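You operate a simulated robot arm through the tools that you are given. There is no shell and no other tool. Be economical: measure what you need, move in short steps, check, and stop when the job is done.

You are at the controls of a simulated two-armed robot. One attempt, no reset.

TASK
Let one pallet through the blue-band gate in auto, then halt and switch back to hand.
Fine: start and halt at the main box, one press each; one press of the release button a pallet; nothing passes the other gates.

It is judged by the outcome, as a careful person would: the job done as asked, and still so three seconds after it is handed in. It fails if anything else is knocked over, pushed out of place, dropped, spilled or broken.

THE ROBOT
Two 7-joint arms with two-finger parallel grippers on one trunk, on a base that drives. Base frame: it is fixed to the floor where the robot stands at the start and does not move with it; the origin is under the middle of the robot, x ahead of it, y to its left, z up. Readings come in m, degrees, newtons and seconds.
The left shoulder is at the start at [0.106, 0.171, 1.188], the right one opposite. With the tool pointing down near the work surface each hand reaches from about 0.42 to 0.9 m from the robot's upright axis, wherever it stands, measured 20 degrees to its own side. Places, roughly: blue-band gate selector [0.6, 0.2, 1]; blue-band stop gate [1.2, 1.7, 0.9]; box latch [0.5, -0.2, 0.9]; conveyor chain [1.2, 2, 0.9]; infeed halt button [1.1, 2.8, 1]; infeed start button [1, 2.9, 1]; jog button [0.5, 0.1, 1]; lamp selector [1.1, 3, 1]; line air valve [0.2, -1.7, 0.7]; main halt button [0.4, 0, 1]; main start button [0.5, 0.1, 1]; mode selector [0.6, 0, 1]; motor isolator [1, 2.5, 0.7]; oiler selector [0.5, -0.2, 1]; red-band gate selector [0.6, 0.1, 1]; red-band stop gate [0.5, -1.5, 0.9]. Payload 4.4 kg a hand.
The tool frame of a hand sits at the grasp point between the pads (the TCP): z along the fingers, y along the line on which they close. The tips reach 0.023 m beyond it. The gripper opens to 0.094 m. The fingers are 0.038 m wide and 0.01 m thick; the gripper's body (0.054 by 0.096 m) begins 0.039 m behind the TCP.
Orientation is that of the tool frame in the base frame, as a unit quaternion [w, x, y, z]. With the fingers straight down and closing along the base's y, the tool's x points along the base's -x, its y along +y and its z along -z.

THE INTERFACE
- The arms move only by the tool play_rows. It takes "left_steps", "right_steps" or both (then of equal length, played together; a hand with none holds still); each is a list of rows, each a list of 3 entries, a list of its own where there are three numbers: the shift along the tool's x, y, z in units of 150 mm (1.0 is 150 mm), then the turn, a rotation vector about the tool's x, y, z in units of 90 degrees (1.0 is 90 degrees), then the opening, from 0 (shut) to 1 (fully open). In form: [[[x, y, z], [rx, ry, rz], hand], ...]. A call has 1 to 12 rows; each row is the pose to reach, as a shift and turn from the pose commanded when the call began, along the tool's axes at that moment. A call with a number of a shift or a turn outside -1 to 1 is refused whole. A row lasts 0.2 s, in which the tool goes at most 0.05 m and 8.6 degrees; a call with a longer step from one row to the next is refused whole, and so is a gripper value outside its range. Where a pose cannot be reached the arm comes as near as it can. A force on the tool above 90 N (or 10 N above the force at the start of the call, whichever is more), or a blocked arm, ends the call early, and 0.2 s more pass. Each finger travels about 0.072 m/s and halts on what it meets, pressing with about 26 N; the grip force reading is that of the motor and also rises with nothing between the fingers. The clock runs only during rows and for 0.2 s after the last one: add rows that repeat a pose to give the fingers time. The reply holds the time, the measured pose of the TCP, the force on the tool along the base axes, the opening and the grip force, in the units named above and with some noise, with the torque about the TCP (base axes, N m) and any sound that the robot's microphone picked up, and new pictures: "show" is both (left out), scene, wrist or none (wrist: the cameras of the hands that moved).
- Cameras (640 x 400 px; columns grow to the right, rows downward): "scene" is now at [0.2225, -0.0108, 1.3528]; the picture's right is [-0.13, -0.99, 0.00], its down [-0.37, 0.05, -0.93] and it looks along [0.92, -0.12, -0.37] (base axes); focal length 214 px, centre (320, 200). "left" rides on the left gripper at [0.086, -0.016, -0.074] in its tool frame; the picture's right is [0.18, 0.98, 0.00], its down [-0.58, 0.11, -0.81] and it looks along [-0.79, 0.15, 0.59] (tool axes); focal length 243 px, centre (320, 200). "right" rides on the right gripper at [0.086, 0.016, -0.075] in its tool frame; the picture's right is [-0.18, 0.98, 0.00], its down [-0.58, -0.11, -0.81] and it looks along [-0.79, -0.15, 0.59] (tool axes); focal length 243 px, centre (320, 200). There is no depth. A picture from a camera that has moved, and an enlarged one, comes with that camera's place and axes in the base frame and with its lens.
- slide_trunk(by): slides the trunk up (or, below 0, down) by that many m; the arms and the scene camera ride with it, the base frame stays. It gives what a move gives, with no picture.
- roll_base(legs): drives the robot by 1 to 6 legs, each [ahead, left, turn to the left] in m, m and degrees, along the robot's own axes; the way and the turn of a leg run together, so that a leg with both is an arc; at most 1.5 m and 180 degrees a leg. The arms and the cameras ride along, it lands a little off, and it stops where it bumps. It gives what a move gives, and a new picture of the scene camera.
- turn_head(pan, tilt): turns the head with the scene camera to pan (to the left, within 80 degrees either way) and tilt (down, from -29 to 69), counted from straight ahead of the robot. It gives what a move gives, and a new picture of the scene camera.
- close_up(camera, box): a new picture of the part [left, top, right, bottom] of that camera's present view, enlarged. No time passes.
- close_job(): hands the job in; it is judged then, once.

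Go step by step. Nothing tells you exact positions but the pictures and the camera data: compare them with the known pose of the tool, close in by small moves and look again before you grip or let go. The budget is 120 turns and 260 pictures, counting those below and the enlarged ones. Unless the task says otherwise, let go and move clear before handing in, and close with one line.

The tools are called after "Request:" as name(argument=value, ...) on one line, values as JSON. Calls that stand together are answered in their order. play_rows: Moves the arms, as the interface text tells. Its arguments: {"type":"object","properties":{"left_steps":{"type":"array","items":{"type":"array"}},"right_steps":{"type":"array","items":{"type":"array"}},"show":{"type":"string","enum":["both","scene","wrist","none"]}},"required":[]} The other tools are called the same way: slide_trunk (by) slides the trunk up or down; roll_base (legs) drives the base; turn_head (pan, tilt) turns the head that bears the scene camera; close_up (camera, box) takes an enlarged picture of a part of a camera's view; close_job () hands the job in.

At the start:

```text
time: 0.0
left_ee_pos: [0.4652, 0.2468, 1.2822]
left_orientation: [-0.001, 0.0, 1.0, 0.0]
left_wrist_force: [0.0, -0.1, -0.5]
left_ft_torque: [0.01, 0.01, 0.02]
left_gripper_width: 0.0939
left_gripper_force: 0.0
right_ee_pos: [0.3581, -0.1522, 1.3028]
right_orientation: [0.0, -0.001, 1.0, 0.0]
right_wrist_force: [0.4, 0.8, 0.8]
right_ft_torque: [-0.01, 0.02, 0.01]
right_gripper_width: 0.0943
right_gripper_force: 0.1
trunk travel left (down, up): [-0.2, 0.188]
robot x, y, heading: [0.0011, -0.0002, 0.1]
head pan, tilt: [-7.4, 21.7]
```

scene: 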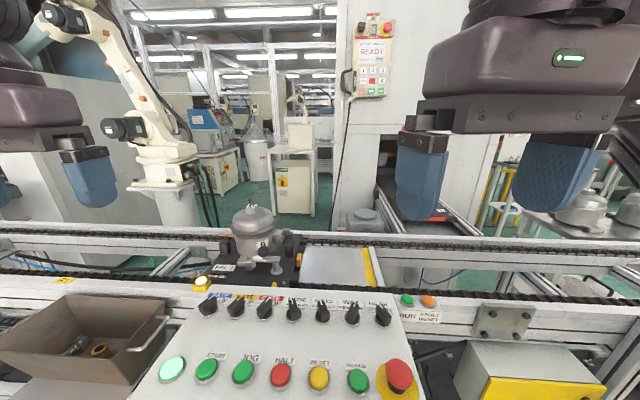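
right: 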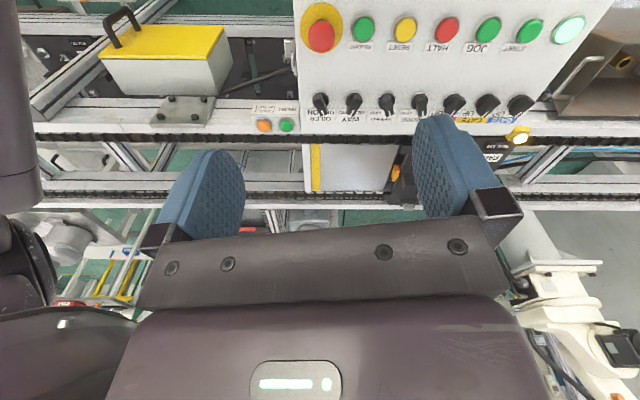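
left: 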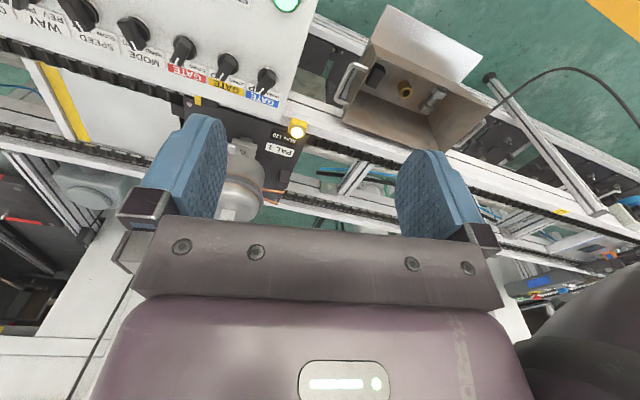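

I see the main box ahead with a row of selectors above and push buttons below. I'll enlarge the panel and its signs to read them before touching anything.

Request:
close_up(camera="scene", box=[150, 280, 430, 400])

Request:
close_up(camera="right", box=[290, 0, 610, 150])

Request:
close_up(camera="scene", box=[330, 10, 410, 100])

Request:
close_up(camera="left", box=[40, 0, 320, 180])

```text
2.29 times, centred on (290, 340) of scene
camera zoom: at [0.2225, -0.0108, 1.3528], right [-0.13, -0.99, 0.0], down [-0.37, 0.05, -0.93], along [0.92, -0.12, -0.37], focal length 490 px, centre (389, -120)
```

zoom: 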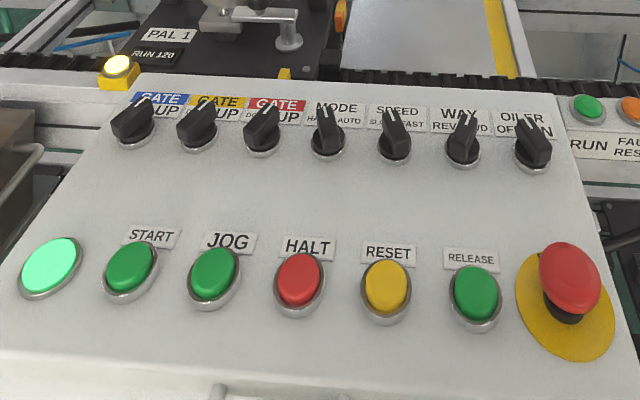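

```text
2.00 times, centred on (450, 75) of right
camera zoom: at [0.2707, -0.1356, 1.3771], right [0.18, 0.98, 0.0], down [0.58, -0.11, 0.81], along [0.79, -0.15, -0.59], focal length 485 px, centre (60, 450)
```

zoom: 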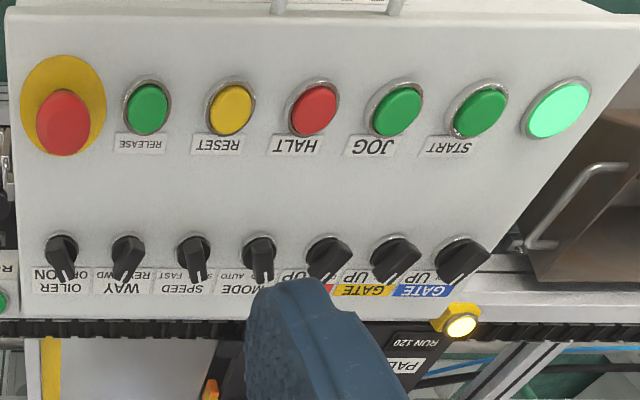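

```text
4.44 times, centred on (370, 55) of scene
camera zoom: at [0.2225, -0.0108, 1.3528], right [-0.13, -0.99, 0.0], down [-0.37, 0.05, -0.93], along [0.92, -0.12, -0.37], focal length 953 px, centre (98, 844)
```

zoom: 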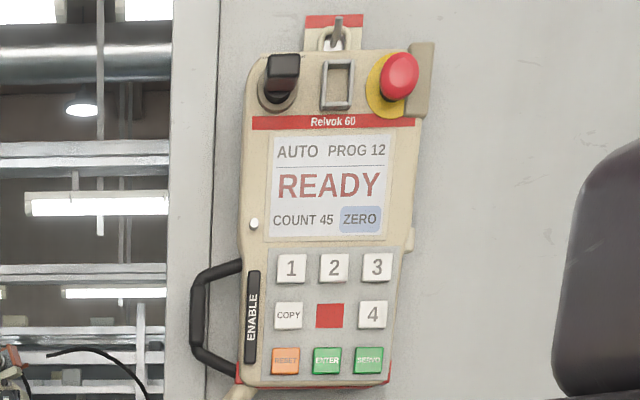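

```text
2.22 times, centred on (180, 90) of left
camera zoom: at [0.3802, 0.232, 1.3563], right [-0.18, 0.98, 0.0], down [0.58, 0.11, 0.81], along [0.79, 0.15, -0.59], focal length 539 px, centre (631, 444)
```

zoom: 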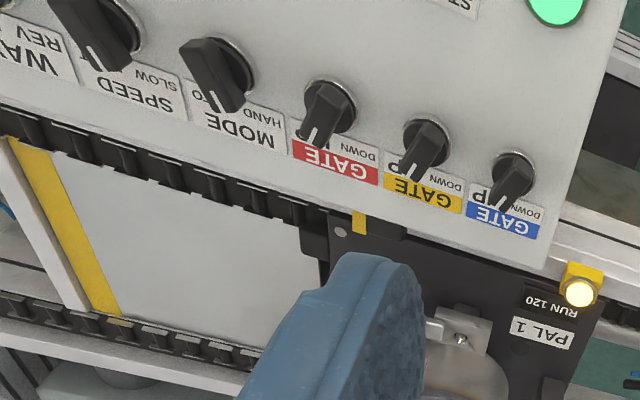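

All three gate selectors seem to point to UP and the mode to HAND. I'll look around for signs and for the gates and pallets.

Request:
turn_head(pan=60, tilt=20)

Request:
turn_head(pan=-65, tilt=20)

Request:
turn_head(pan=0, tilt=50)

```text
time: 1.4
left_ee_pos: [0.4645, 0.248, 1.2831]
left_orientation: [0.0, 0.001, 1.0, 0.0]
left_wrist_force: [-1.2, 0.3, -0.5]
left_ft_torque: [0.01, 0.02, -0.01]
left_gripper_width: 0.0938
left_gripper_force: 0.1
right_ee_pos: [0.3575, -0.1514, 1.3033]
right_orientation: [0.001, 0.001, 1.0, 0.0]
right_wrist_force: [-0.4, 0.0, -0.1]
right_ft_torque: [-0.04, 0.02, 0.01]
right_gripper_width: 0.0941
right_gripper_force: 0.0
trunk travel left (down, up): [-0.2, 0.188]
robot x, y, heading: [-0.0027, -0.0001, 0.1]
head pan, tilt: [60.0, 20.0]
camera scene: at [0.177, 0.0818, 1.3556], right [0.87, -0.5, 0.0], down [-0.17, -0.3, -0.94], along [0.47, 0.81, -0.34], focal length 214 px, centre (320, 200)
```

scene: 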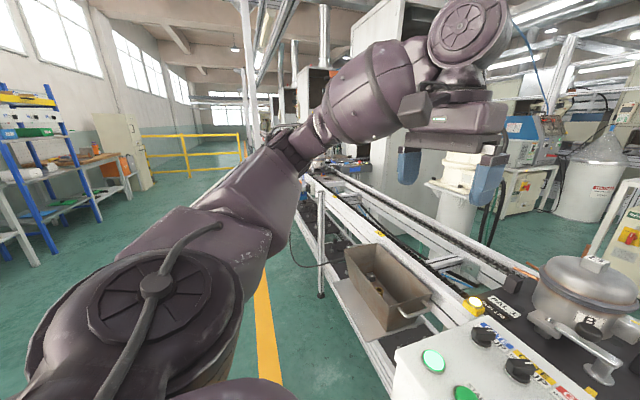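

```text
time: 3.4
left_ee_pos: [0.4652, 0.2473, 1.2821]
left_orientation: [0.0, 0.0, 1.0, 0.0]
left_wrist_force: [0.8, -0.7, 0.0]
left_ft_torque: [0.02, 0.0, -0.05]
left_gripper_width: 0.0939
left_gripper_force: 0.0
right_ee_pos: [0.3575, -0.1512, 1.3021]
right_orientation: [0.0, 0.001, 1.0, 0.0]
right_wrist_force: [-0.4, -0.6, 0.4]
right_ft_torque: [-0.01, -0.01, 0.0]
right_gripper_width: 0.094
right_gripper_force: 0.0
trunk travel left (down, up): [-0.2, 0.188]
robot x, y, heading: [-0.0057, -0.0019, -0.0]
head pan, tilt: [-65.0, 20.0]
camera scene: at [0.1698, -0.0832, 1.3556], right [-0.91, -0.42, 0.0], down [-0.14, 0.31, -0.94], along [0.4, -0.85, -0.34], focal length 214 px, centre (320, 200)
```

scene: 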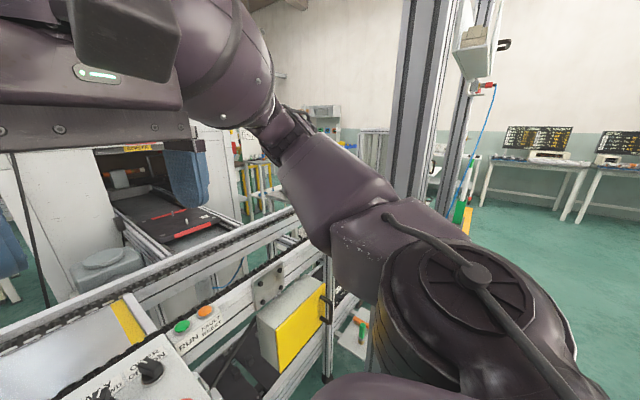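

```text
time: 4.8
left_ee_pos: [0.4647, 0.2473, 1.2825]
left_orientation: [0.0, 0.0, 1.0, 0.0]
left_wrist_force: [0.0, -0.2, 0.0]
left_ft_torque: [0.01, -0.02, 0.02]
left_gripper_width: 0.0939
left_gripper_force: 0.1
right_ee_pos: [0.3578, -0.1517, 1.3019]
right_orientation: [0.0, 0.0, 1.0, 0.001]
right_wrist_force: [0.3, 0.6, 0.9]
right_ft_torque: [-0.01, -0.01, 0.0]
right_gripper_width: 0.0939
right_gripper_force: 0.1
trunk travel left (down, up): [-0.2, 0.188]
robot x, y, heading: [0.0052, 0.0004, -0.1]
head pan, tilt: [0.0, 50.0]
camera scene: at [0.2074, 0.0011, 1.3101], right [0.0, -1.0, 0.0], down [-0.77, 0.0, -0.64], along [0.64, 0.0, -0.77], focal length 214 px, centre (320, 200)
```

scene: 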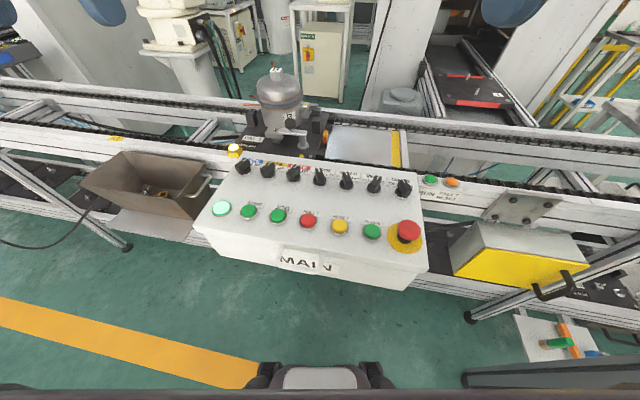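

The box is labelled MAIN. I'll look closer at the selectors here, then at the left gate area.

Request:
close_up(camera="scene", box=[225, 150, 425, 275])

Request:
turn_head(pan=40, tilt=20)

Request:
close_up(camera="scene", box=[60, 130, 320, 300])

Request:
turn_head(pan=70, tilt=25)

Request:
close_up(camera="scene", box=[330, 130, 510, 250])

```text
3.20 times, centred on (325, 212) of scene
camera zoom: at [0.2074, 0.0011, 1.3101], right [0.0, -1.0, 0.0], down [-0.77, 0.0, -0.64], along [0.64, 0.0, -0.77], focal length 686 px, centre (304, 160)
```

zoom: 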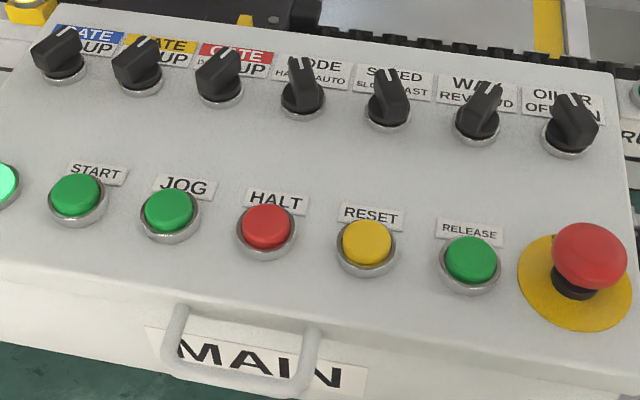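

```text
time: 5.9
left_ee_pos: [0.4651, 0.2473, 1.2827]
left_orientation: [-0.001, 0.0, 1.0, 0.0]
left_wrist_force: [0.2, -0.2, -0.6]
left_ft_torque: [0.03, -0.02, -0.03]
left_gripper_width: 0.0941
left_gripper_force: 0.1
right_ee_pos: [0.3582, -0.1525, 1.3023]
right_orientation: [-0.001, 0.001, 1.0, 0.0]
right_wrist_force: [-1.0, -0.8, 1.0]
right_ft_torque: [0.0, 0.0, -0.01]
right_gripper_width: 0.0937
right_gripper_force: 0.0
trunk travel left (down, up): [-0.2, 0.188]
robot x, y, heading: [0.003, 0.0001, 0.2]
head pan, tilt: [40.0, 20.0]
camera scene: at [0.2018, 0.061, 1.3556], right [0.64, -0.77, 0.0], down [-0.26, -0.22, -0.94], along [0.72, 0.6, -0.34], focal length 214 px, centre (320, 200)
```

scene: 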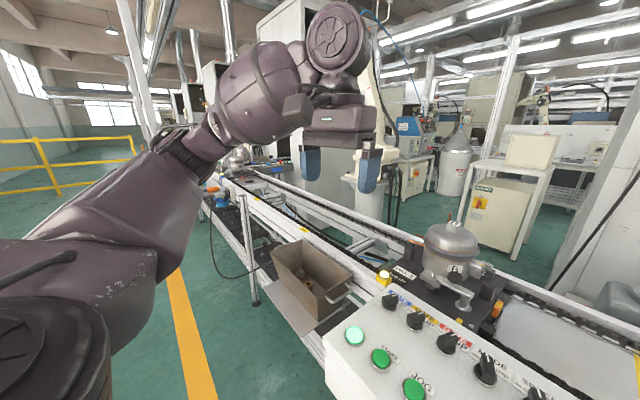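

```text
2.35 times, centred on (190, 215) of scene
camera zoom: at [0.2018, 0.061, 1.3556], right [0.64, -0.77, 0.0], down [-0.26, -0.22, -0.94], along [0.72, 0.6, -0.34], focal length 505 px, centre (626, 165)
```

zoom: 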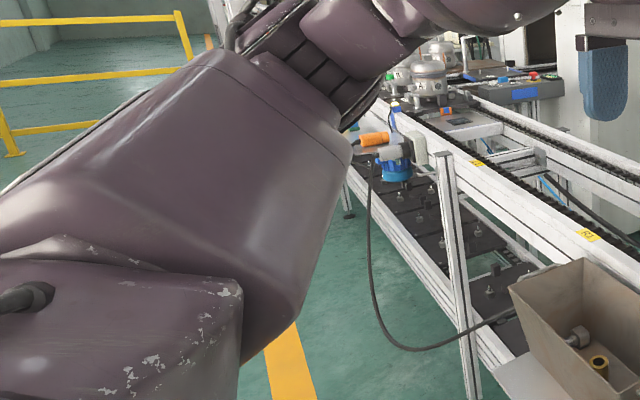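

```text
time: 6.8
left_ee_pos: [0.4656, 0.2466, 1.2817]
left_orientation: [0.001, 0.0, 1.0, 0.0]
left_wrist_force: [0.4, -0.3, 0.6]
left_ft_torque: [0.03, 0.03, -0.01]
left_gripper_width: 0.0939
left_gripper_force: 0.0
right_ee_pos: [0.3583, -0.1528, 1.3038]
right_orientation: [0.0, -0.001, 1.0, 0.001]
right_wrist_force: [0.1, -0.1, 0.0]
right_ft_torque: [-0.01, 0.01, -0.04]
right_gripper_width: 0.0942
right_gripper_force: 0.0
trunk travel left (down, up): [-0.2, 0.188]
robot x, y, heading: [0.0007, 0.0028, 0.0]
head pan, tilt: [70.0, 25.0]
camera scene: at [0.162, 0.0877, 1.3475], right [0.94, -0.34, 0.0], down [-0.14, -0.4, -0.91], along [0.31, 0.85, -0.42], focal length 214 px, centre (320, 200)
```

scene: 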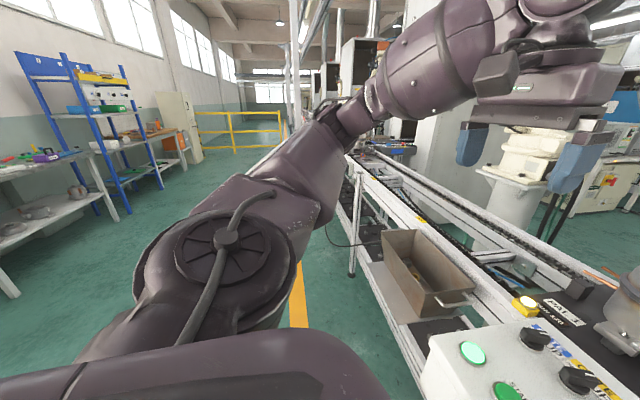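

```text
3.33 times, centred on (420, 190) of scene
camera zoom: at [0.162, 0.0877, 1.3475], right [0.94, -0.34, 0.0], down [-0.14, -0.4, -0.91], along [0.31, 0.85, -0.42], focal length 715 px, centre (-13, 233)
```

zoom: 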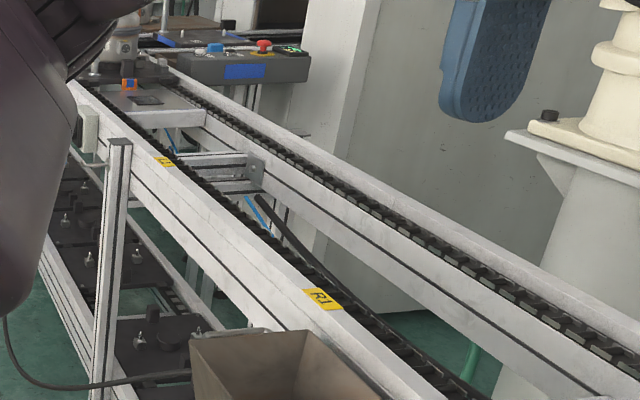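

A pallet waits farther left near the blue stop gate. I'll back off a little and turn left for an unobstructed view of the gates and any signs.

Request:
roll_base(legs=[[-0.25, 0, 0], [0, 0, 50]])

Request:
turn_head(pan=0, tilt=20)

Request:
close_up(camera="scene", box=[160, 100, 480, 300])

```text
time: 10.9
left_ee_pos: [-0.1389, 0.515, 1.2815]
left_orientation: [0.001, -0.424, 0.906, 0.0]
left_wrist_force: [-0.7, 0.3, -1.1]
left_ft_torque: [-0.01, -0.01, 0.04]
left_gripper_width: 0.0938
left_gripper_force: 0.1
right_ee_pos: [0.0971, 0.1771, 1.3033]
right_orientation: [-0.001, -0.423, 0.906, 0.0]
right_wrist_force: [0.0, -0.3, 0.2]
right_ft_torque: [0.01, -0.03, 0.01]
right_gripper_width: 0.094
right_gripper_force: 0.0
trunk travel left (down, up): [-0.2, 0.188]
robot x, y, heading: [-0.2491, 0.0012, 50.2]
head pan, tilt: [70.0, 25.0]
camera scene: at [-0.21, 0.1803, 1.3475], right [0.86, 0.5, 0.0], down [0.21, -0.37, -0.91], along [-0.46, 0.78, -0.42], focal length 214 px, centre (320, 200)
```

scene: 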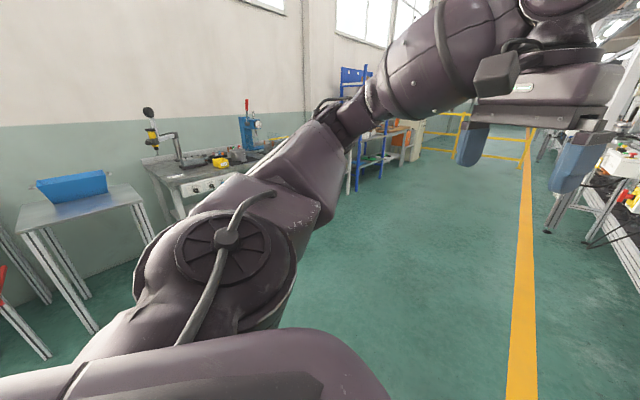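

```text
time: 12.3
left_ee_pos: [-0.138, 0.5151, 1.2817]
left_orientation: [0.0, -0.424, 0.906, 0.0]
left_wrist_force: [0.4, -0.2, 0.0]
left_ft_torque: [0.01, 0.01, -0.02]
left_gripper_width: 0.0939
left_gripper_force: 0.1
right_ee_pos: [0.1004, 0.1772, 1.303]
right_orientation: [0.0, -0.423, 0.906, 0.0]
right_wrist_force: [-0.4, 0.6, 0.2]
right_ft_torque: [-0.01, 0.0, 0.0]
right_gripper_width: 0.094
right_gripper_force: 0.1
trunk travel left (down, up): [-0.2, 0.188]
robot x, y, heading: [-0.2456, -0.001, 50.3]
head pan, tilt: [0.0, 20.0]
camera scene: at [-0.1038, 0.172, 1.3556], right [0.77, -0.64, 0.0], down [-0.22, -0.26, -0.94], along [0.6, 0.72, -0.34], focal length 214 px, centre (320, 200)
```

scene: 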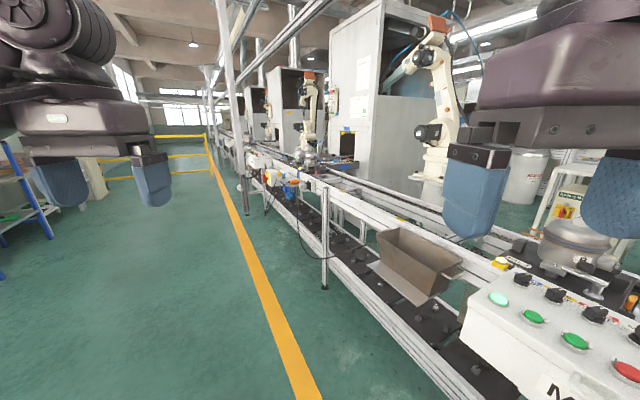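

```text
2.00 times, centred on (320, 200) of scene
camera zoom: at [-0.1038, 0.172, 1.3556], right [0.77, -0.64, 0.0], down [-0.22, -0.26, -0.94], along [0.6, 0.72, -0.34], focal length 429 px, centre (320, 200)
```

zoom: 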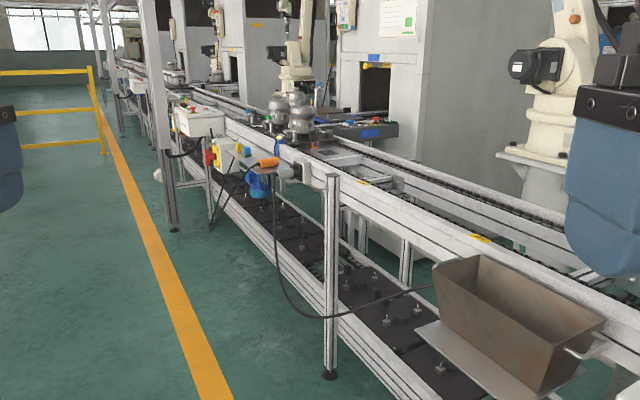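

There's a sheet on the cabinet and a pallet group at the blue gate; the line runs slightly away at an angle. I'll drive toward the gate for a closer look.

Request:
close_up(camera="scene", box=[320, 80, 400, 130])

Request:
roll_base(legs=[[0, 0, 8], [0.95, 0, 0]])

Request:
close_up(camera="scene", box=[240, 120, 560, 320])

```text
8.00 times, centred on (360, 105) of scene
camera zoom: at [-0.1038, 0.172, 1.3556], right [0.77, -0.64, 0.0], down [-0.22, -0.26, -0.94], along [0.6, 0.72, -0.34], focal length 1716 px, centre (0, 960)
```

zoom: 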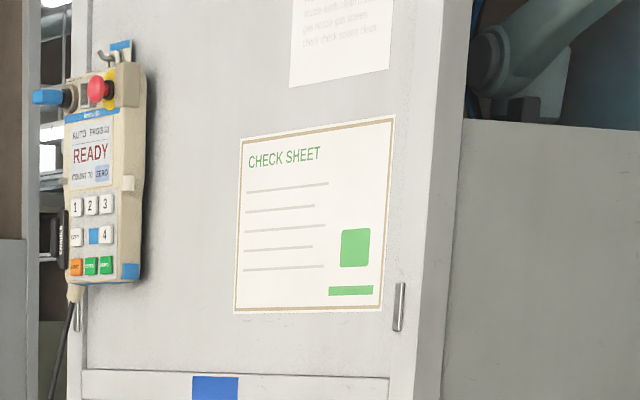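

```text
time: 17.9
left_ee_pos: [0.2924, 1.3377, 1.2822]
left_orientation: [0.0, -0.486, 0.874, 0.0]
left_wrist_force: [-0.7, -0.1, 0.7]
left_ft_torque: [-0.02, -0.04, 0.07]
left_gripper_width: 0.0937
left_gripper_force: 0.1
right_ee_pos: [0.574, 1.0355, 1.3035]
right_orientation: [0.0, -0.485, 0.875, 0.0]
right_wrist_force: [-0.4, 0.9, 0.2]
right_ft_torque: [0.02, -0.03, 0.01]
right_gripper_width: 0.0941
right_gripper_force: 0.0
trunk travel left (down, up): [-0.2, 0.188]
robot x, y, heading: [0.2631, 0.8129, 58.2]
head pan, tilt: [0.0, 20.0]
camera scene: at [0.3752, 1.0022, 1.3556], right [0.85, -0.53, 0.0], down [-0.18, -0.29, -0.94], along [0.5, 0.8, -0.34], focal length 214 px, centre (320, 200)
```

scene: 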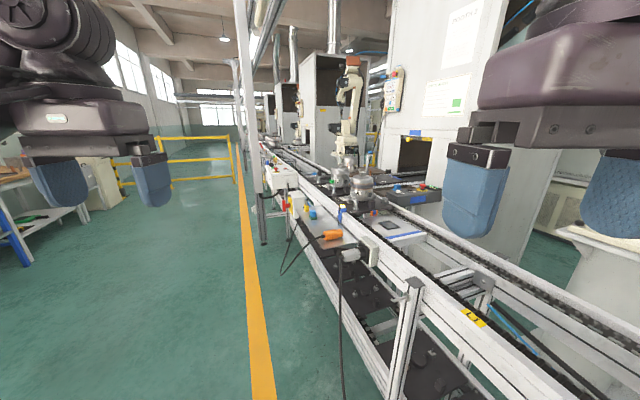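

```text
2.00 times, centred on (400, 220) of scene
camera zoom: at [0.3752, 1.0022, 1.3556], right [0.85, -0.53, 0.0], down [-0.18, -0.29, -0.94], along [0.5, 0.8, -0.34], focal length 429 px, centre (160, 160)
```

zoom: 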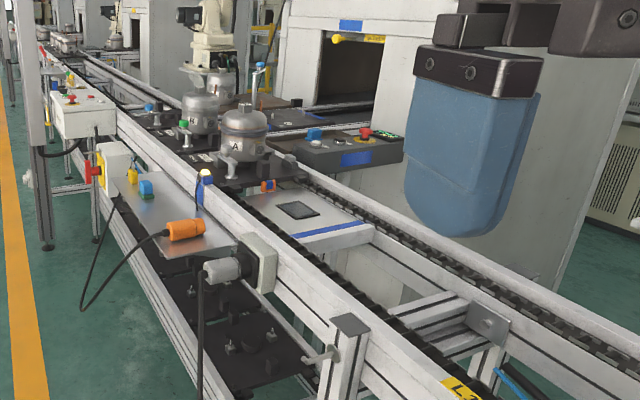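

The blue-band station has two pallets queued (A then B) behind an orange stop. I'll zoom on the gate, the isolator and the infeed box.

Request:
close_up(camera="scene", box=[320, 160, 440, 240])

Request:
close_up(camera="scene", box=[250, 140, 370, 220])

Request:
turn_head(pan=-10, tilt=40)

Request:
close_up(camera="scene", box=[230, 60, 430, 190])

```text
5.00 times, centred on (380, 200) of scene
camera zoom: at [0.3752, 1.0022, 1.3556], right [0.85, -0.53, 0.0], down [-0.18, -0.29, -0.94], along [0.5, 0.8, -0.34], focal length 1072 px, centre (20, 200)
```

zoom: 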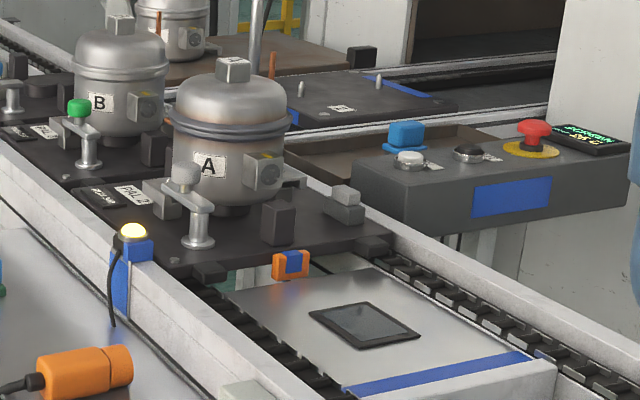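

```text
5.00 times, centred on (310, 180) of scene
camera zoom: at [0.3752, 1.0022, 1.3556], right [0.85, -0.53, 0.0], down [-0.18, -0.29, -0.94], along [0.5, 0.8, -0.34], focal length 1072 px, centre (370, 300)
```

zoom: 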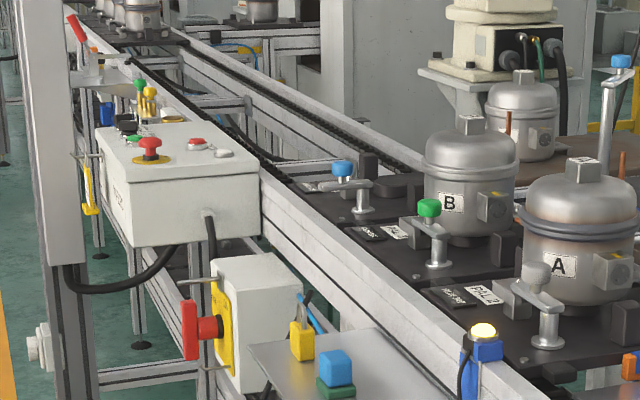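

```text
time: 18.7
left_ee_pos: [0.2923, 1.3385, 1.2822]
left_orientation: [0.0, -0.487, 0.874, 0.001]
left_wrist_force: [0.4, -0.2, -0.7]
left_ft_torque: [-0.02, 0.0, -0.01]
left_gripper_width: 0.094
left_gripper_force: 0.1
right_ee_pos: [0.5747, 1.0355, 1.3017]
right_orientation: [0.0, -0.485, 0.875, 0.0]
right_wrist_force: [-0.2, -0.7, -0.3]
right_ft_torque: [-0.02, 0.0, 0.03]
right_gripper_width: 0.094
right_gripper_force: 0.1
trunk travel left (down, up): [-0.2, 0.188]
robot x, y, heading: [0.2555, 0.8118, 58.2]
head pan, tilt: [-10.0, 40.0]
camera scene: at [0.3827, 0.9863, 1.3243], right [0.75, -0.67, 0.0], down [-0.43, -0.48, -0.77], along [0.51, 0.57, -0.64], focal length 214 px, centre (320, 200)
```

scene: 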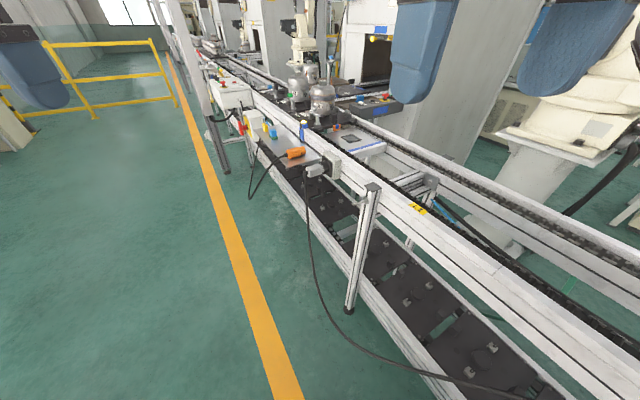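

```text
3.08 times, centred on (330, 125) of scene
camera zoom: at [0.3827, 0.9863, 1.3243], right [0.75, -0.67, 0.0], down [-0.43, -0.48, -0.77], along [0.51, 0.57, -0.64], focal length 660 px, centre (289, 431)
```

zoom: 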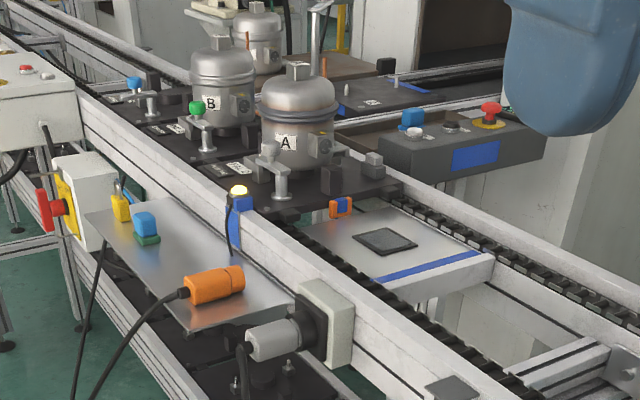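

The blue gate's flag is up and pallets A and B wait behind it, with flow toward the main box. Next I'll go back and check the right side (air valve, red gate).

Request:
roll_base(legs=[[-0.95, 0, 0], [0, 0, -103]])

Request:
turn_head(pan=0, tilt=25)

Request:
close_up(camera="scene", box=[160, 100, 480, 300])

```text
time: 28.1
left_ee_pos: [0.2569, -0.1537, 1.2814]
left_orientation: [0.0, 0.386, 0.923, 0.0]
left_wrist_force: [-0.6, 0.1, 0.2]
left_ft_torque: [0.0, -0.04, 0.01]
left_gripper_width: 0.0941
left_gripper_force: 0.0
right_ee_pos: [-0.105, -0.3558, 1.3026]
right_orientation: [-0.001, 0.386, 0.922, -0.001]
right_wrist_force: [0.2, 0.5, -0.5]
right_ft_torque: [0.02, 0.01, 0.02]
right_gripper_width: 0.0943
right_gripper_force: 0.0
trunk travel left (down, up): [-0.2, 0.188]
robot x, y, heading: [-0.245, 0.0058, -45.3]
head pan, tilt: [-10.0, 40.0]
camera scene: at [-0.1068, -0.1565, 1.3242], right [-0.82, -0.57, 0.0], down [-0.36, 0.53, -0.77], along [0.44, -0.63, -0.64], focal length 214 px, centre (320, 200)
```

scene: 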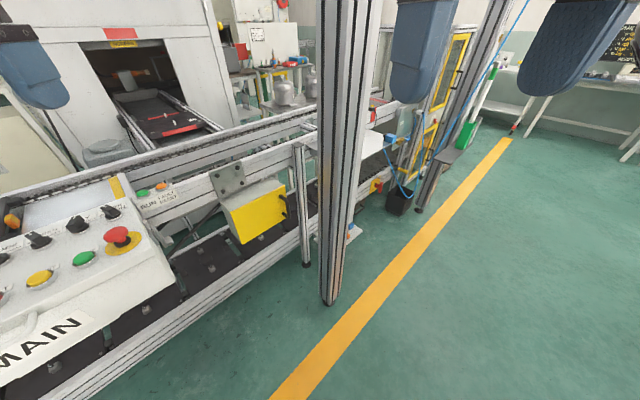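

```text
time: 28.8
left_ee_pos: [0.2558, -0.1539, 1.2825]
left_orientation: [0.0, 0.386, 0.922, 0.0]
left_wrist_force: [0.5, -0.9, 0.6]
left_ft_torque: [0.0, 0.03, 0.0]
left_gripper_width: 0.0939
left_gripper_force: 0.1
right_ee_pos: [-0.1044, -0.3573, 1.3041]
right_orientation: [0.0, 0.387, 0.922, 0.0]
right_wrist_force: [0.3, 0.2, 0.0]
right_ft_torque: [-0.01, -0.01, -0.03]
right_gripper_width: 0.0941
right_gripper_force: 0.0
trunk travel left (down, up): [-0.2, 0.188]
robot x, y, heading: [-0.2474, 0.0027, -45.4]
head pan, tilt: [0.0, 25.0]
camera scene: at [-0.0903, -0.152, 1.3475], right [-0.71, -0.7, 0.0], down [-0.3, 0.3, -0.91], along [0.64, -0.65, -0.42], focal length 214 px, centre (320, 200)
```

scene: 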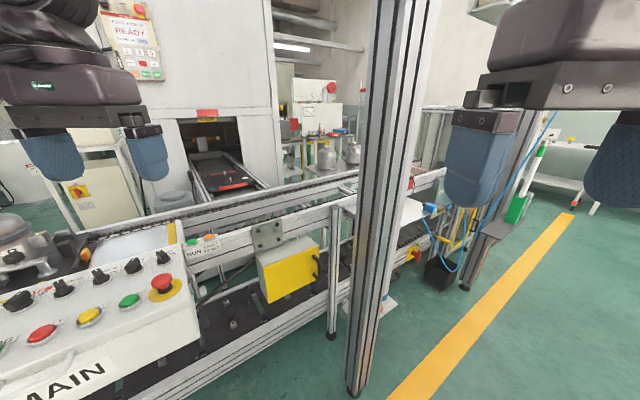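

```text
2.00 times, centred on (320, 200) of scene
camera zoom: at [-0.0903, -0.152, 1.3475], right [-0.71, -0.7, 0.0], down [-0.3, 0.3, -0.91], along [0.64, -0.65, -0.42], focal length 429 px, centre (320, 200)
```

zoom: 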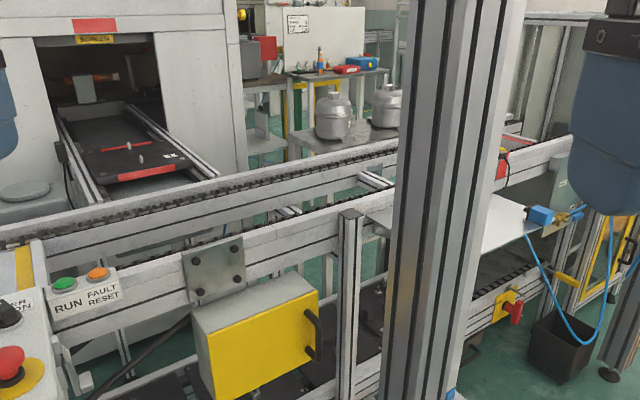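

I see RUN and FAULT RESET lamps, a post, and the air valve with a red handle. I'll zoom on these.

Request:
close_up(camera="scene", box=[370, 170, 490, 290])

Request:
close_up(camera="scene", box=[160, 210, 260, 280])

Request:
close_up(camera="scene", box=[0, 190, 210, 330])

```text
3.33 times, centred on (430, 230) of scene
camera zoom: at [-0.0903, -0.152, 1.3475], right [-0.71, -0.7, 0.0], down [-0.3, 0.3, -0.91], along [0.64, -0.65, -0.42], focal length 715 px, centre (-47, 100)
```

zoom: 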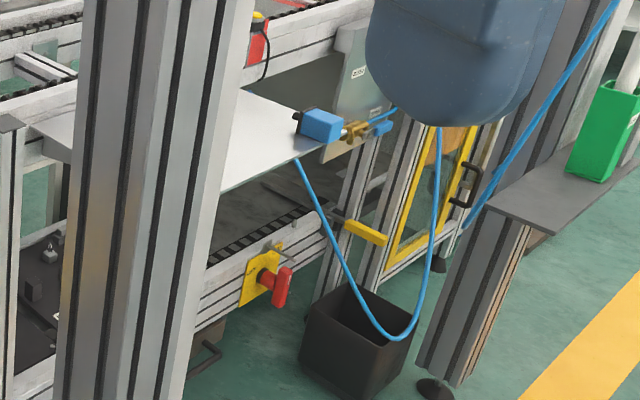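

```text
5.71 times, centred on (210, 245) of scene
camera zoom: at [-0.0903, -0.152, 1.3475], right [-0.71, -0.7, 0.0], down [-0.3, 0.3, -0.91], along [0.64, -0.65, -0.42], focal length 1226 px, centre (949, -57)
```

zoom: 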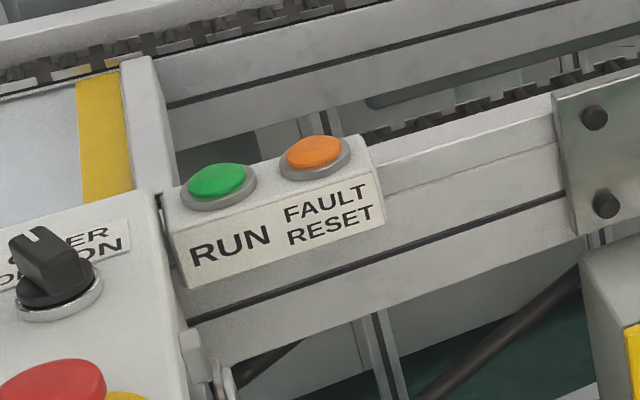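

```text
2.86 times, centred on (105, 260) of scene
camera zoom: at [-0.0903, -0.152, 1.3475], right [-0.71, -0.7, 0.0], down [-0.3, 0.3, -0.91], along [0.64, -0.65, -0.42], focal length 613 px, centre (934, 29)
```

zoom: 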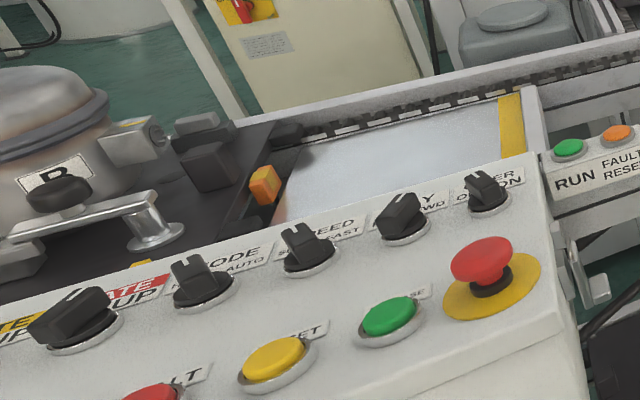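

The yellow gate in front holds PAL 1 and the box is yawed about 10° to my right; triangulating gives the knob bases at about z 0.955 and the button tops at about 0.96. I'll stand square in front of the box.

Request:
roll_base(legs=[[0, 0, 35.2], [0.13, 0.15, 0]])

Request:
turn_head(pan=0, tilt=45)

Request:
close_up(camera="scene", box=[200, 130, 440, 280])

Request:
close_up(camera="right", box=[250, 0, 640, 200])

```text
time: 32.5
left_ee_pos: [0.409, 0.29, 1.2823]
left_orientation: [0.001, 0.089, 0.996, 0.0]
left_wrist_force: [0.3, 0.5, 0.0]
left_ft_torque: [-0.01, 0.03, 0.04]
left_gripper_width: 0.0939
left_gripper_force: 0.0
right_ee_pos: [0.2337, -0.0837, 1.3033]
right_orientation: [0.0, 0.09, 0.996, 0.001]
right_wrist_force: [-0.4, 1.1, 0.1]
right_ft_torque: [-0.04, 0.04, -0.01]
right_gripper_width: 0.094
right_gripper_force: 0.1
trunk travel left (down, up): [-0.2, 0.188]
robot x, y, heading: [-0.094, 0.1261, -10.1]
head pan, tilt: [0.0, 25.0]
camera scene: at [0.127, 0.0912, 1.3475], right [-0.18, -0.98, 0.0], down [-0.42, 0.07, -0.91], along [0.89, -0.16, -0.42], focal length 214 px, centre (320, 200)
```

scene: 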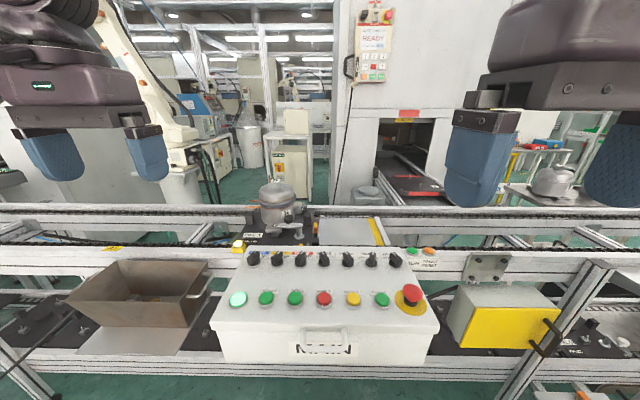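

```text
time: 33.3
left_ee_pos: [0.409, 0.29, 1.2828]
left_orientation: [0.001, 0.089, 0.996, 0.001]
left_wrist_force: [0.1, -0.1, 0.3]
left_ft_torque: [0.01, 0.0, 0.0]
left_gripper_width: 0.0937
left_gripper_force: 0.0
right_ee_pos: [0.2325, -0.0844, 1.3033]
right_orientation: [-0.001, 0.09, 0.996, 0.0]
right_wrist_force: [0.4, -0.1, -0.2]
right_ft_torque: [-0.01, 0.03, 0.02]
right_gripper_width: 0.0941
right_gripper_force: 0.1
trunk travel left (down, up): [-0.2, 0.188]
robot x, y, heading: [-0.0921, 0.1326, -10.0]
head pan, tilt: [0.0, 45.0]
camera scene: at [0.116, 0.0928, 1.317], right [-0.18, -0.98, 0.0], down [-0.7, 0.13, -0.71], along [0.7, -0.13, -0.71], focal length 214 px, centre (320, 200)
```

scene: 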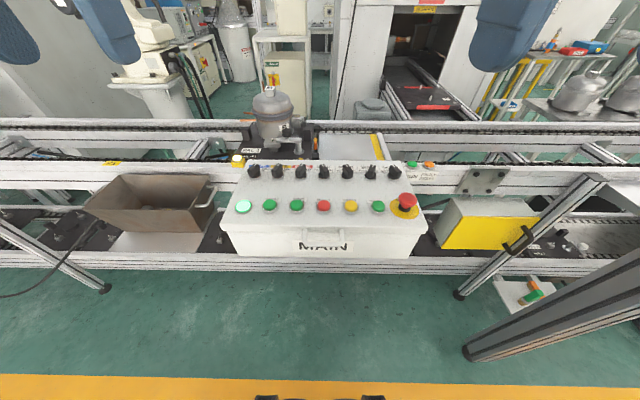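

```text
2.67 times, centred on (320, 205) of scene
camera zoom: at [0.116, 0.0928, 1.317], right [-0.18, -0.98, 0.0], down [-0.7, 0.13, -0.71], along [0.7, -0.13, -0.71], focal length 572 px, centre (320, 187)
```

zoom: 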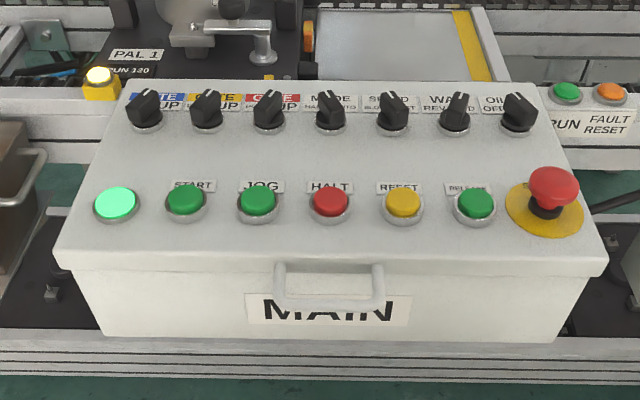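

```text
1.64 times, centred on (445, 100) of right
camera zoom: at [0.1498, -0.0527, 1.3771], right [0.36, 0.93, 0.0], down [0.55, -0.21, 0.81], along [0.75, -0.29, -0.59], focal length 398 px, centre (115, 364)
```

zoom: 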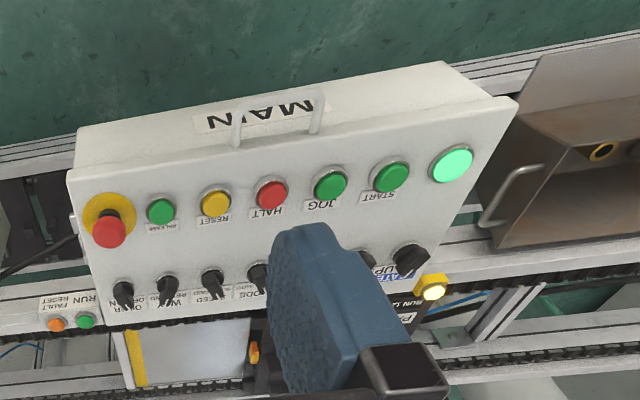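

The box is now square to me. I'll bring the right hand out over the mode selector to see the knob angles from above.

Request:
play_rows(right_steps=[[[-0.25, 0.12, 0], [0, 0, 0], 1], [[-0.5, 0.24, 0], [0, 0, 0], 1], [[-0.75, 0.36, 0], [0, 0, 0], 1], [[-1, 0.47, 0], [0, 0, 0], 1]], show="none")

Request:
play_rows(right_steps=[[[-0.25, 0.12, 0.2], [0, 0, 0], 0.8], [[-0.5, 0.24, 0.4], [0, 0, 0], 0.7], [[-0.75, 0.36, 0.6], [0, 0, 0], 0.6], [[-0.9, 0.45, 0.8], [0, 0, 0], 0.5]], show="both")

```text
time: 34.3
left_ee_pos: [0.4102, 0.289, 1.2832]
left_orientation: [0.0, 0.089, 0.996, 0.0]
left_wrist_force: [1.3, -0.2, 0.0]
left_ft_torque: [0.01, 0.04, -0.01]
left_gripper_width: 0.0938
left_gripper_force: 0.0
right_ee_pos: [0.3946, -0.0401, 1.302]
right_orientation: [0.001, 0.09, 0.996, 0.0]
right_wrist_force: [0.2, -0.1, 0.3]
right_ft_torque: [-0.06, -0.02, -0.01]
right_gripper_width: 0.0941
right_gripper_force: 0.0
trunk travel left (down, up): [-0.2, 0.188]
robot x, y, heading: [-0.0932, 0.1293, -10.0]
head pan, tilt: [0.0, 45.0]
```

```text
refused: row 1 steps farther than a row can; nothing moved
```

One step was too long; I'll repeat with smaller steps.

Request:
play_rows(right_steps=[[[-0.2, 0.1, 0.15], [0, 0, 0], 0.8], [[-0.4, 0.2, 0.3], [0, 0, 0], 0.7], [[-0.6, 0.3, 0.45], [0, 0, 0], 0.6], [[-0.8, 0.4, 0.6], [0, 0, 0], 0.5], [[-0.9, 0.45, 0.8], [0, 0, 0], 0.5], [[-0.9, 0.45, 0.8], [0, 0, 0], 0.5]], show="both")

```text
time: 35.7
left_ee_pos: [0.4094, 0.2897, 1.2831]
left_orientation: [0.0, 0.089, 0.996, 0.0]
left_wrist_force: [-0.7, 1.1, 0.1]
left_ft_torque: [0.0, -0.03, 0.0]
left_gripper_width: 0.0941
left_gripper_force: 0.1
right_ee_pos: [0.5365, 0.0012, 1.1837]
right_orientation: [0.001, 0.089, 0.996, 0.001]
right_wrist_force: [-1.0, 0.1, -0.4]
right_ft_torque: [0.01, 0.03, -0.01]
right_gripper_width: 0.047
right_gripper_force: 0.0
trunk travel left (down, up): [-0.2, 0.188]
robot x, y, heading: [-0.0938, 0.1304, -10.0]
head pan, tilt: [0.0, 45.0]
camera scene: at [0.1155, 0.0928, 1.3172], right [-0.18, -0.98, 0.0], down [-0.7, 0.13, -0.71], along [0.7, -0.13, -0.71], focal length 214 px, centre (320, 200)
camera right: at [0.4544, 0.0323, 1.2578], right [0.36, 0.93, 0.0], down [0.55, -0.21, 0.81], along [0.75, -0.29, -0.59], focal length 243 px, centre (320, 200)
```

scene: 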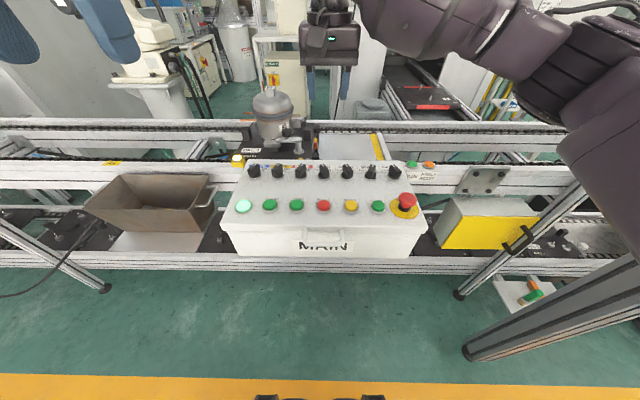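
right: 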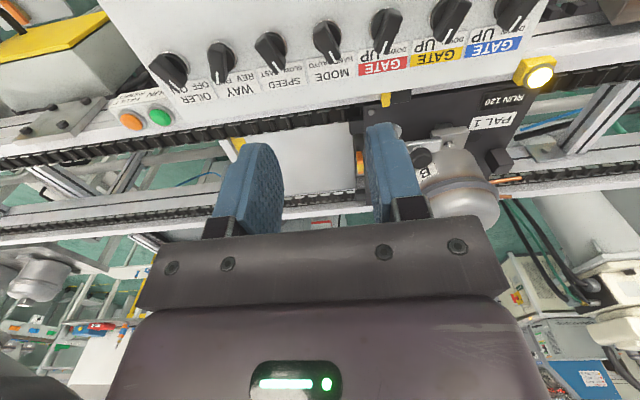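

The hand is above the selector row. I'll read the knobs up close.

Request:
close_up(camera="right", box=[140, 0, 380, 120])

Request:
close_up(camera="right", box=[300, 0, 540, 120])

Request:
close_up(camera="scene", box=[230, 140, 420, 220])

```text
2.67 times, centred on (260, 60) of right
camera zoom: at [0.4544, 0.0323, 1.2578], right [0.36, 0.93, 0.0], down [0.55, -0.21, 0.81], along [0.75, -0.29, -0.59], focal length 647 px, centre (480, 573)
```

zoom: 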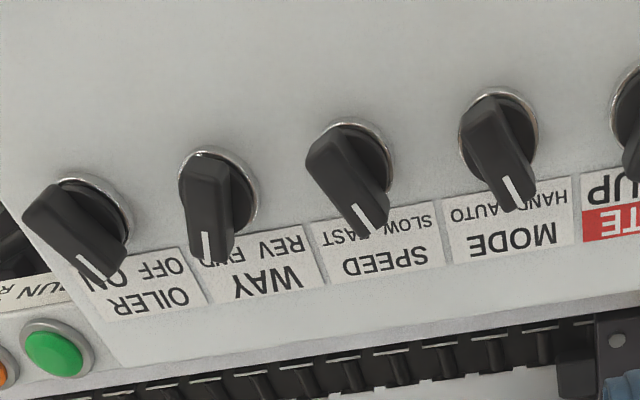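

```text
2.67 times, centred on (420, 60) of right
camera zoom: at [0.4544, 0.0323, 1.2578], right [0.36, 0.93, 0.0], down [0.55, -0.21, 0.81], along [0.75, -0.29, -0.59], focal length 647 px, centre (53, 573)
```

zoom: 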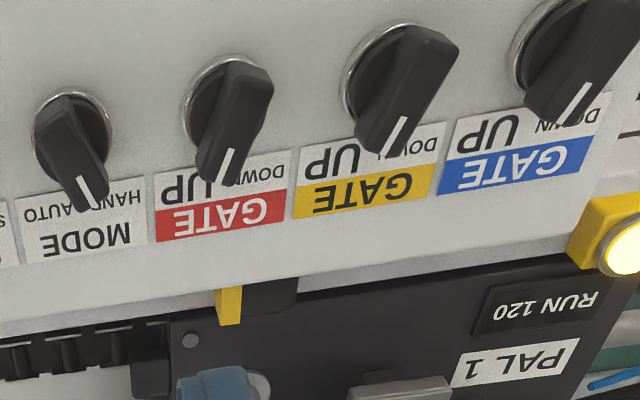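

```text
3.37 times, centred on (325, 180) of scene
camera zoom: at [0.1155, 0.0928, 1.3172], right [-0.18, -0.98, 0.0], down [-0.7, 0.13, -0.71], along [0.7, -0.13, -0.71], focal length 722 px, centre (303, 267)
```

zoom: 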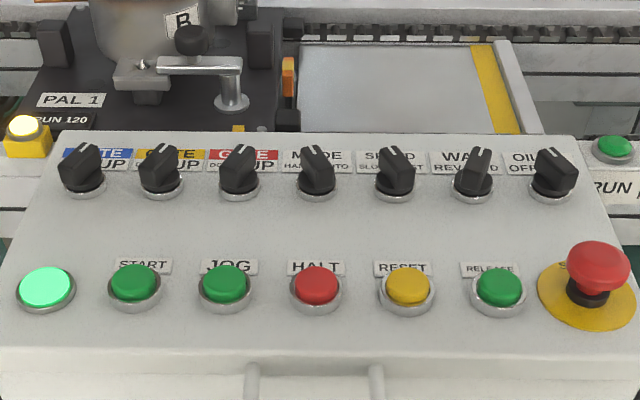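

The mode knob points to HAND, SPEED to SLOW, WAY to FWD, OILER to OFF, and the gates seem to be at UP. I'll go lower over the mode knob to measure its angle.

Request:
play_rows(right_steps=[[[-0.05, 0, 0.2], [0, 0, 0], 0.5], [[-0.1, 0, 0.45], [0, 0, 0], 0.5], [[-0.12, 0, 0.7], [0, 0, 0], 0.5], [[-0.12, 0, 0.7], [0, 0, 0], 0.5]], show="wrist")

Request:
close_up(camera="right", box=[200, 0, 440, 150])

Request:
close_up(camera="scene", box=[240, 120, 410, 220])

```text
time: 36.7
left_ee_pos: [0.409, 0.2906, 1.2833]
left_orientation: [0.001, 0.089, 0.996, 0.0]
left_wrist_force: [-0.2, -0.1, 0.9]
left_ft_torque: [-0.02, 0.01, 0.02]
left_gripper_width: 0.0941
left_gripper_force: 0.2
right_ee_pos: [0.5544, -0.0021, 1.0774]
right_orientation: [0.002, 0.09, 0.996, 0.0]
right_wrist_force: [0.1, 0.6, -0.4]
right_ft_torque: [-0.04, 0.0, 0.02]
right_gripper_width: 0.0471
right_gripper_force: 0.0
trunk travel left (down, up): [-0.2, 0.188]
robot x, y, heading: [-0.0902, 0.1315, -10.1]
head pan, tilt: [0.0, 45.0]
camera right: at [0.4719, 0.0289, 1.1522], right [0.36, 0.93, 0.0], down [0.55, -0.21, 0.81], along [0.75, -0.29, -0.59], focal length 243 px, centre (320, 200)
```

right: 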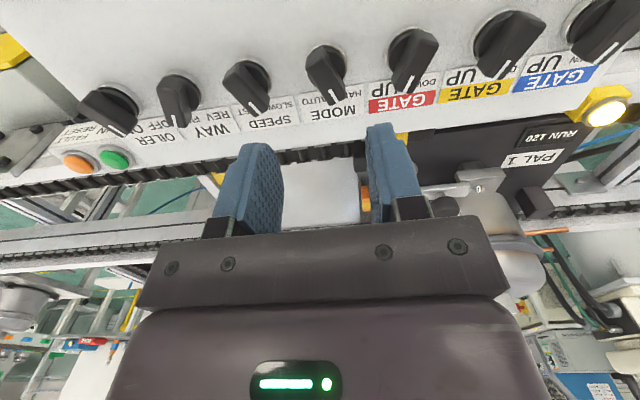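

```text
2.67 times, centred on (320, 75) of right
camera zoom: at [0.4719, 0.0289, 1.1522], right [0.36, 0.93, 0.0], down [0.55, -0.21, 0.81], along [0.75, -0.29, -0.59], focal length 647 px, centre (320, 533)
```

zoom: 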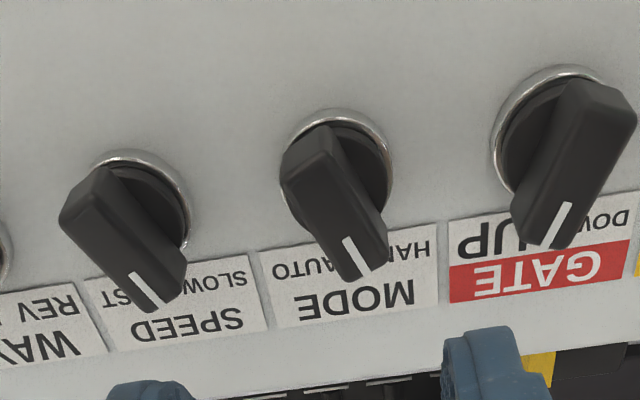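

```text
3.76 times, centred on (325, 170) of scene
camera zoom: at [0.1155, 0.093, 1.3172], right [-0.18, -0.98, 0.0], down [-0.7, 0.13, -0.71], along [0.7, -0.13, -0.71], focal length 807 px, centre (301, 313)
```

zoom: 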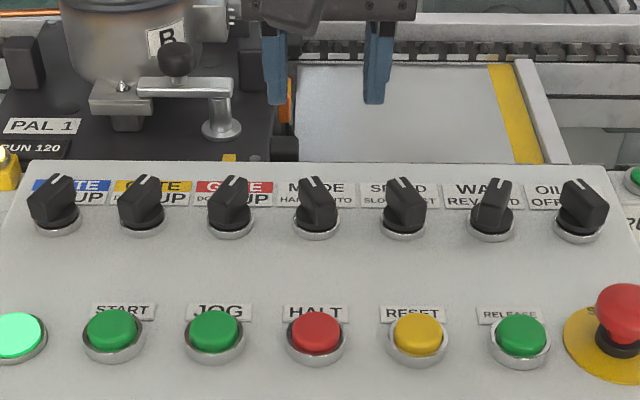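

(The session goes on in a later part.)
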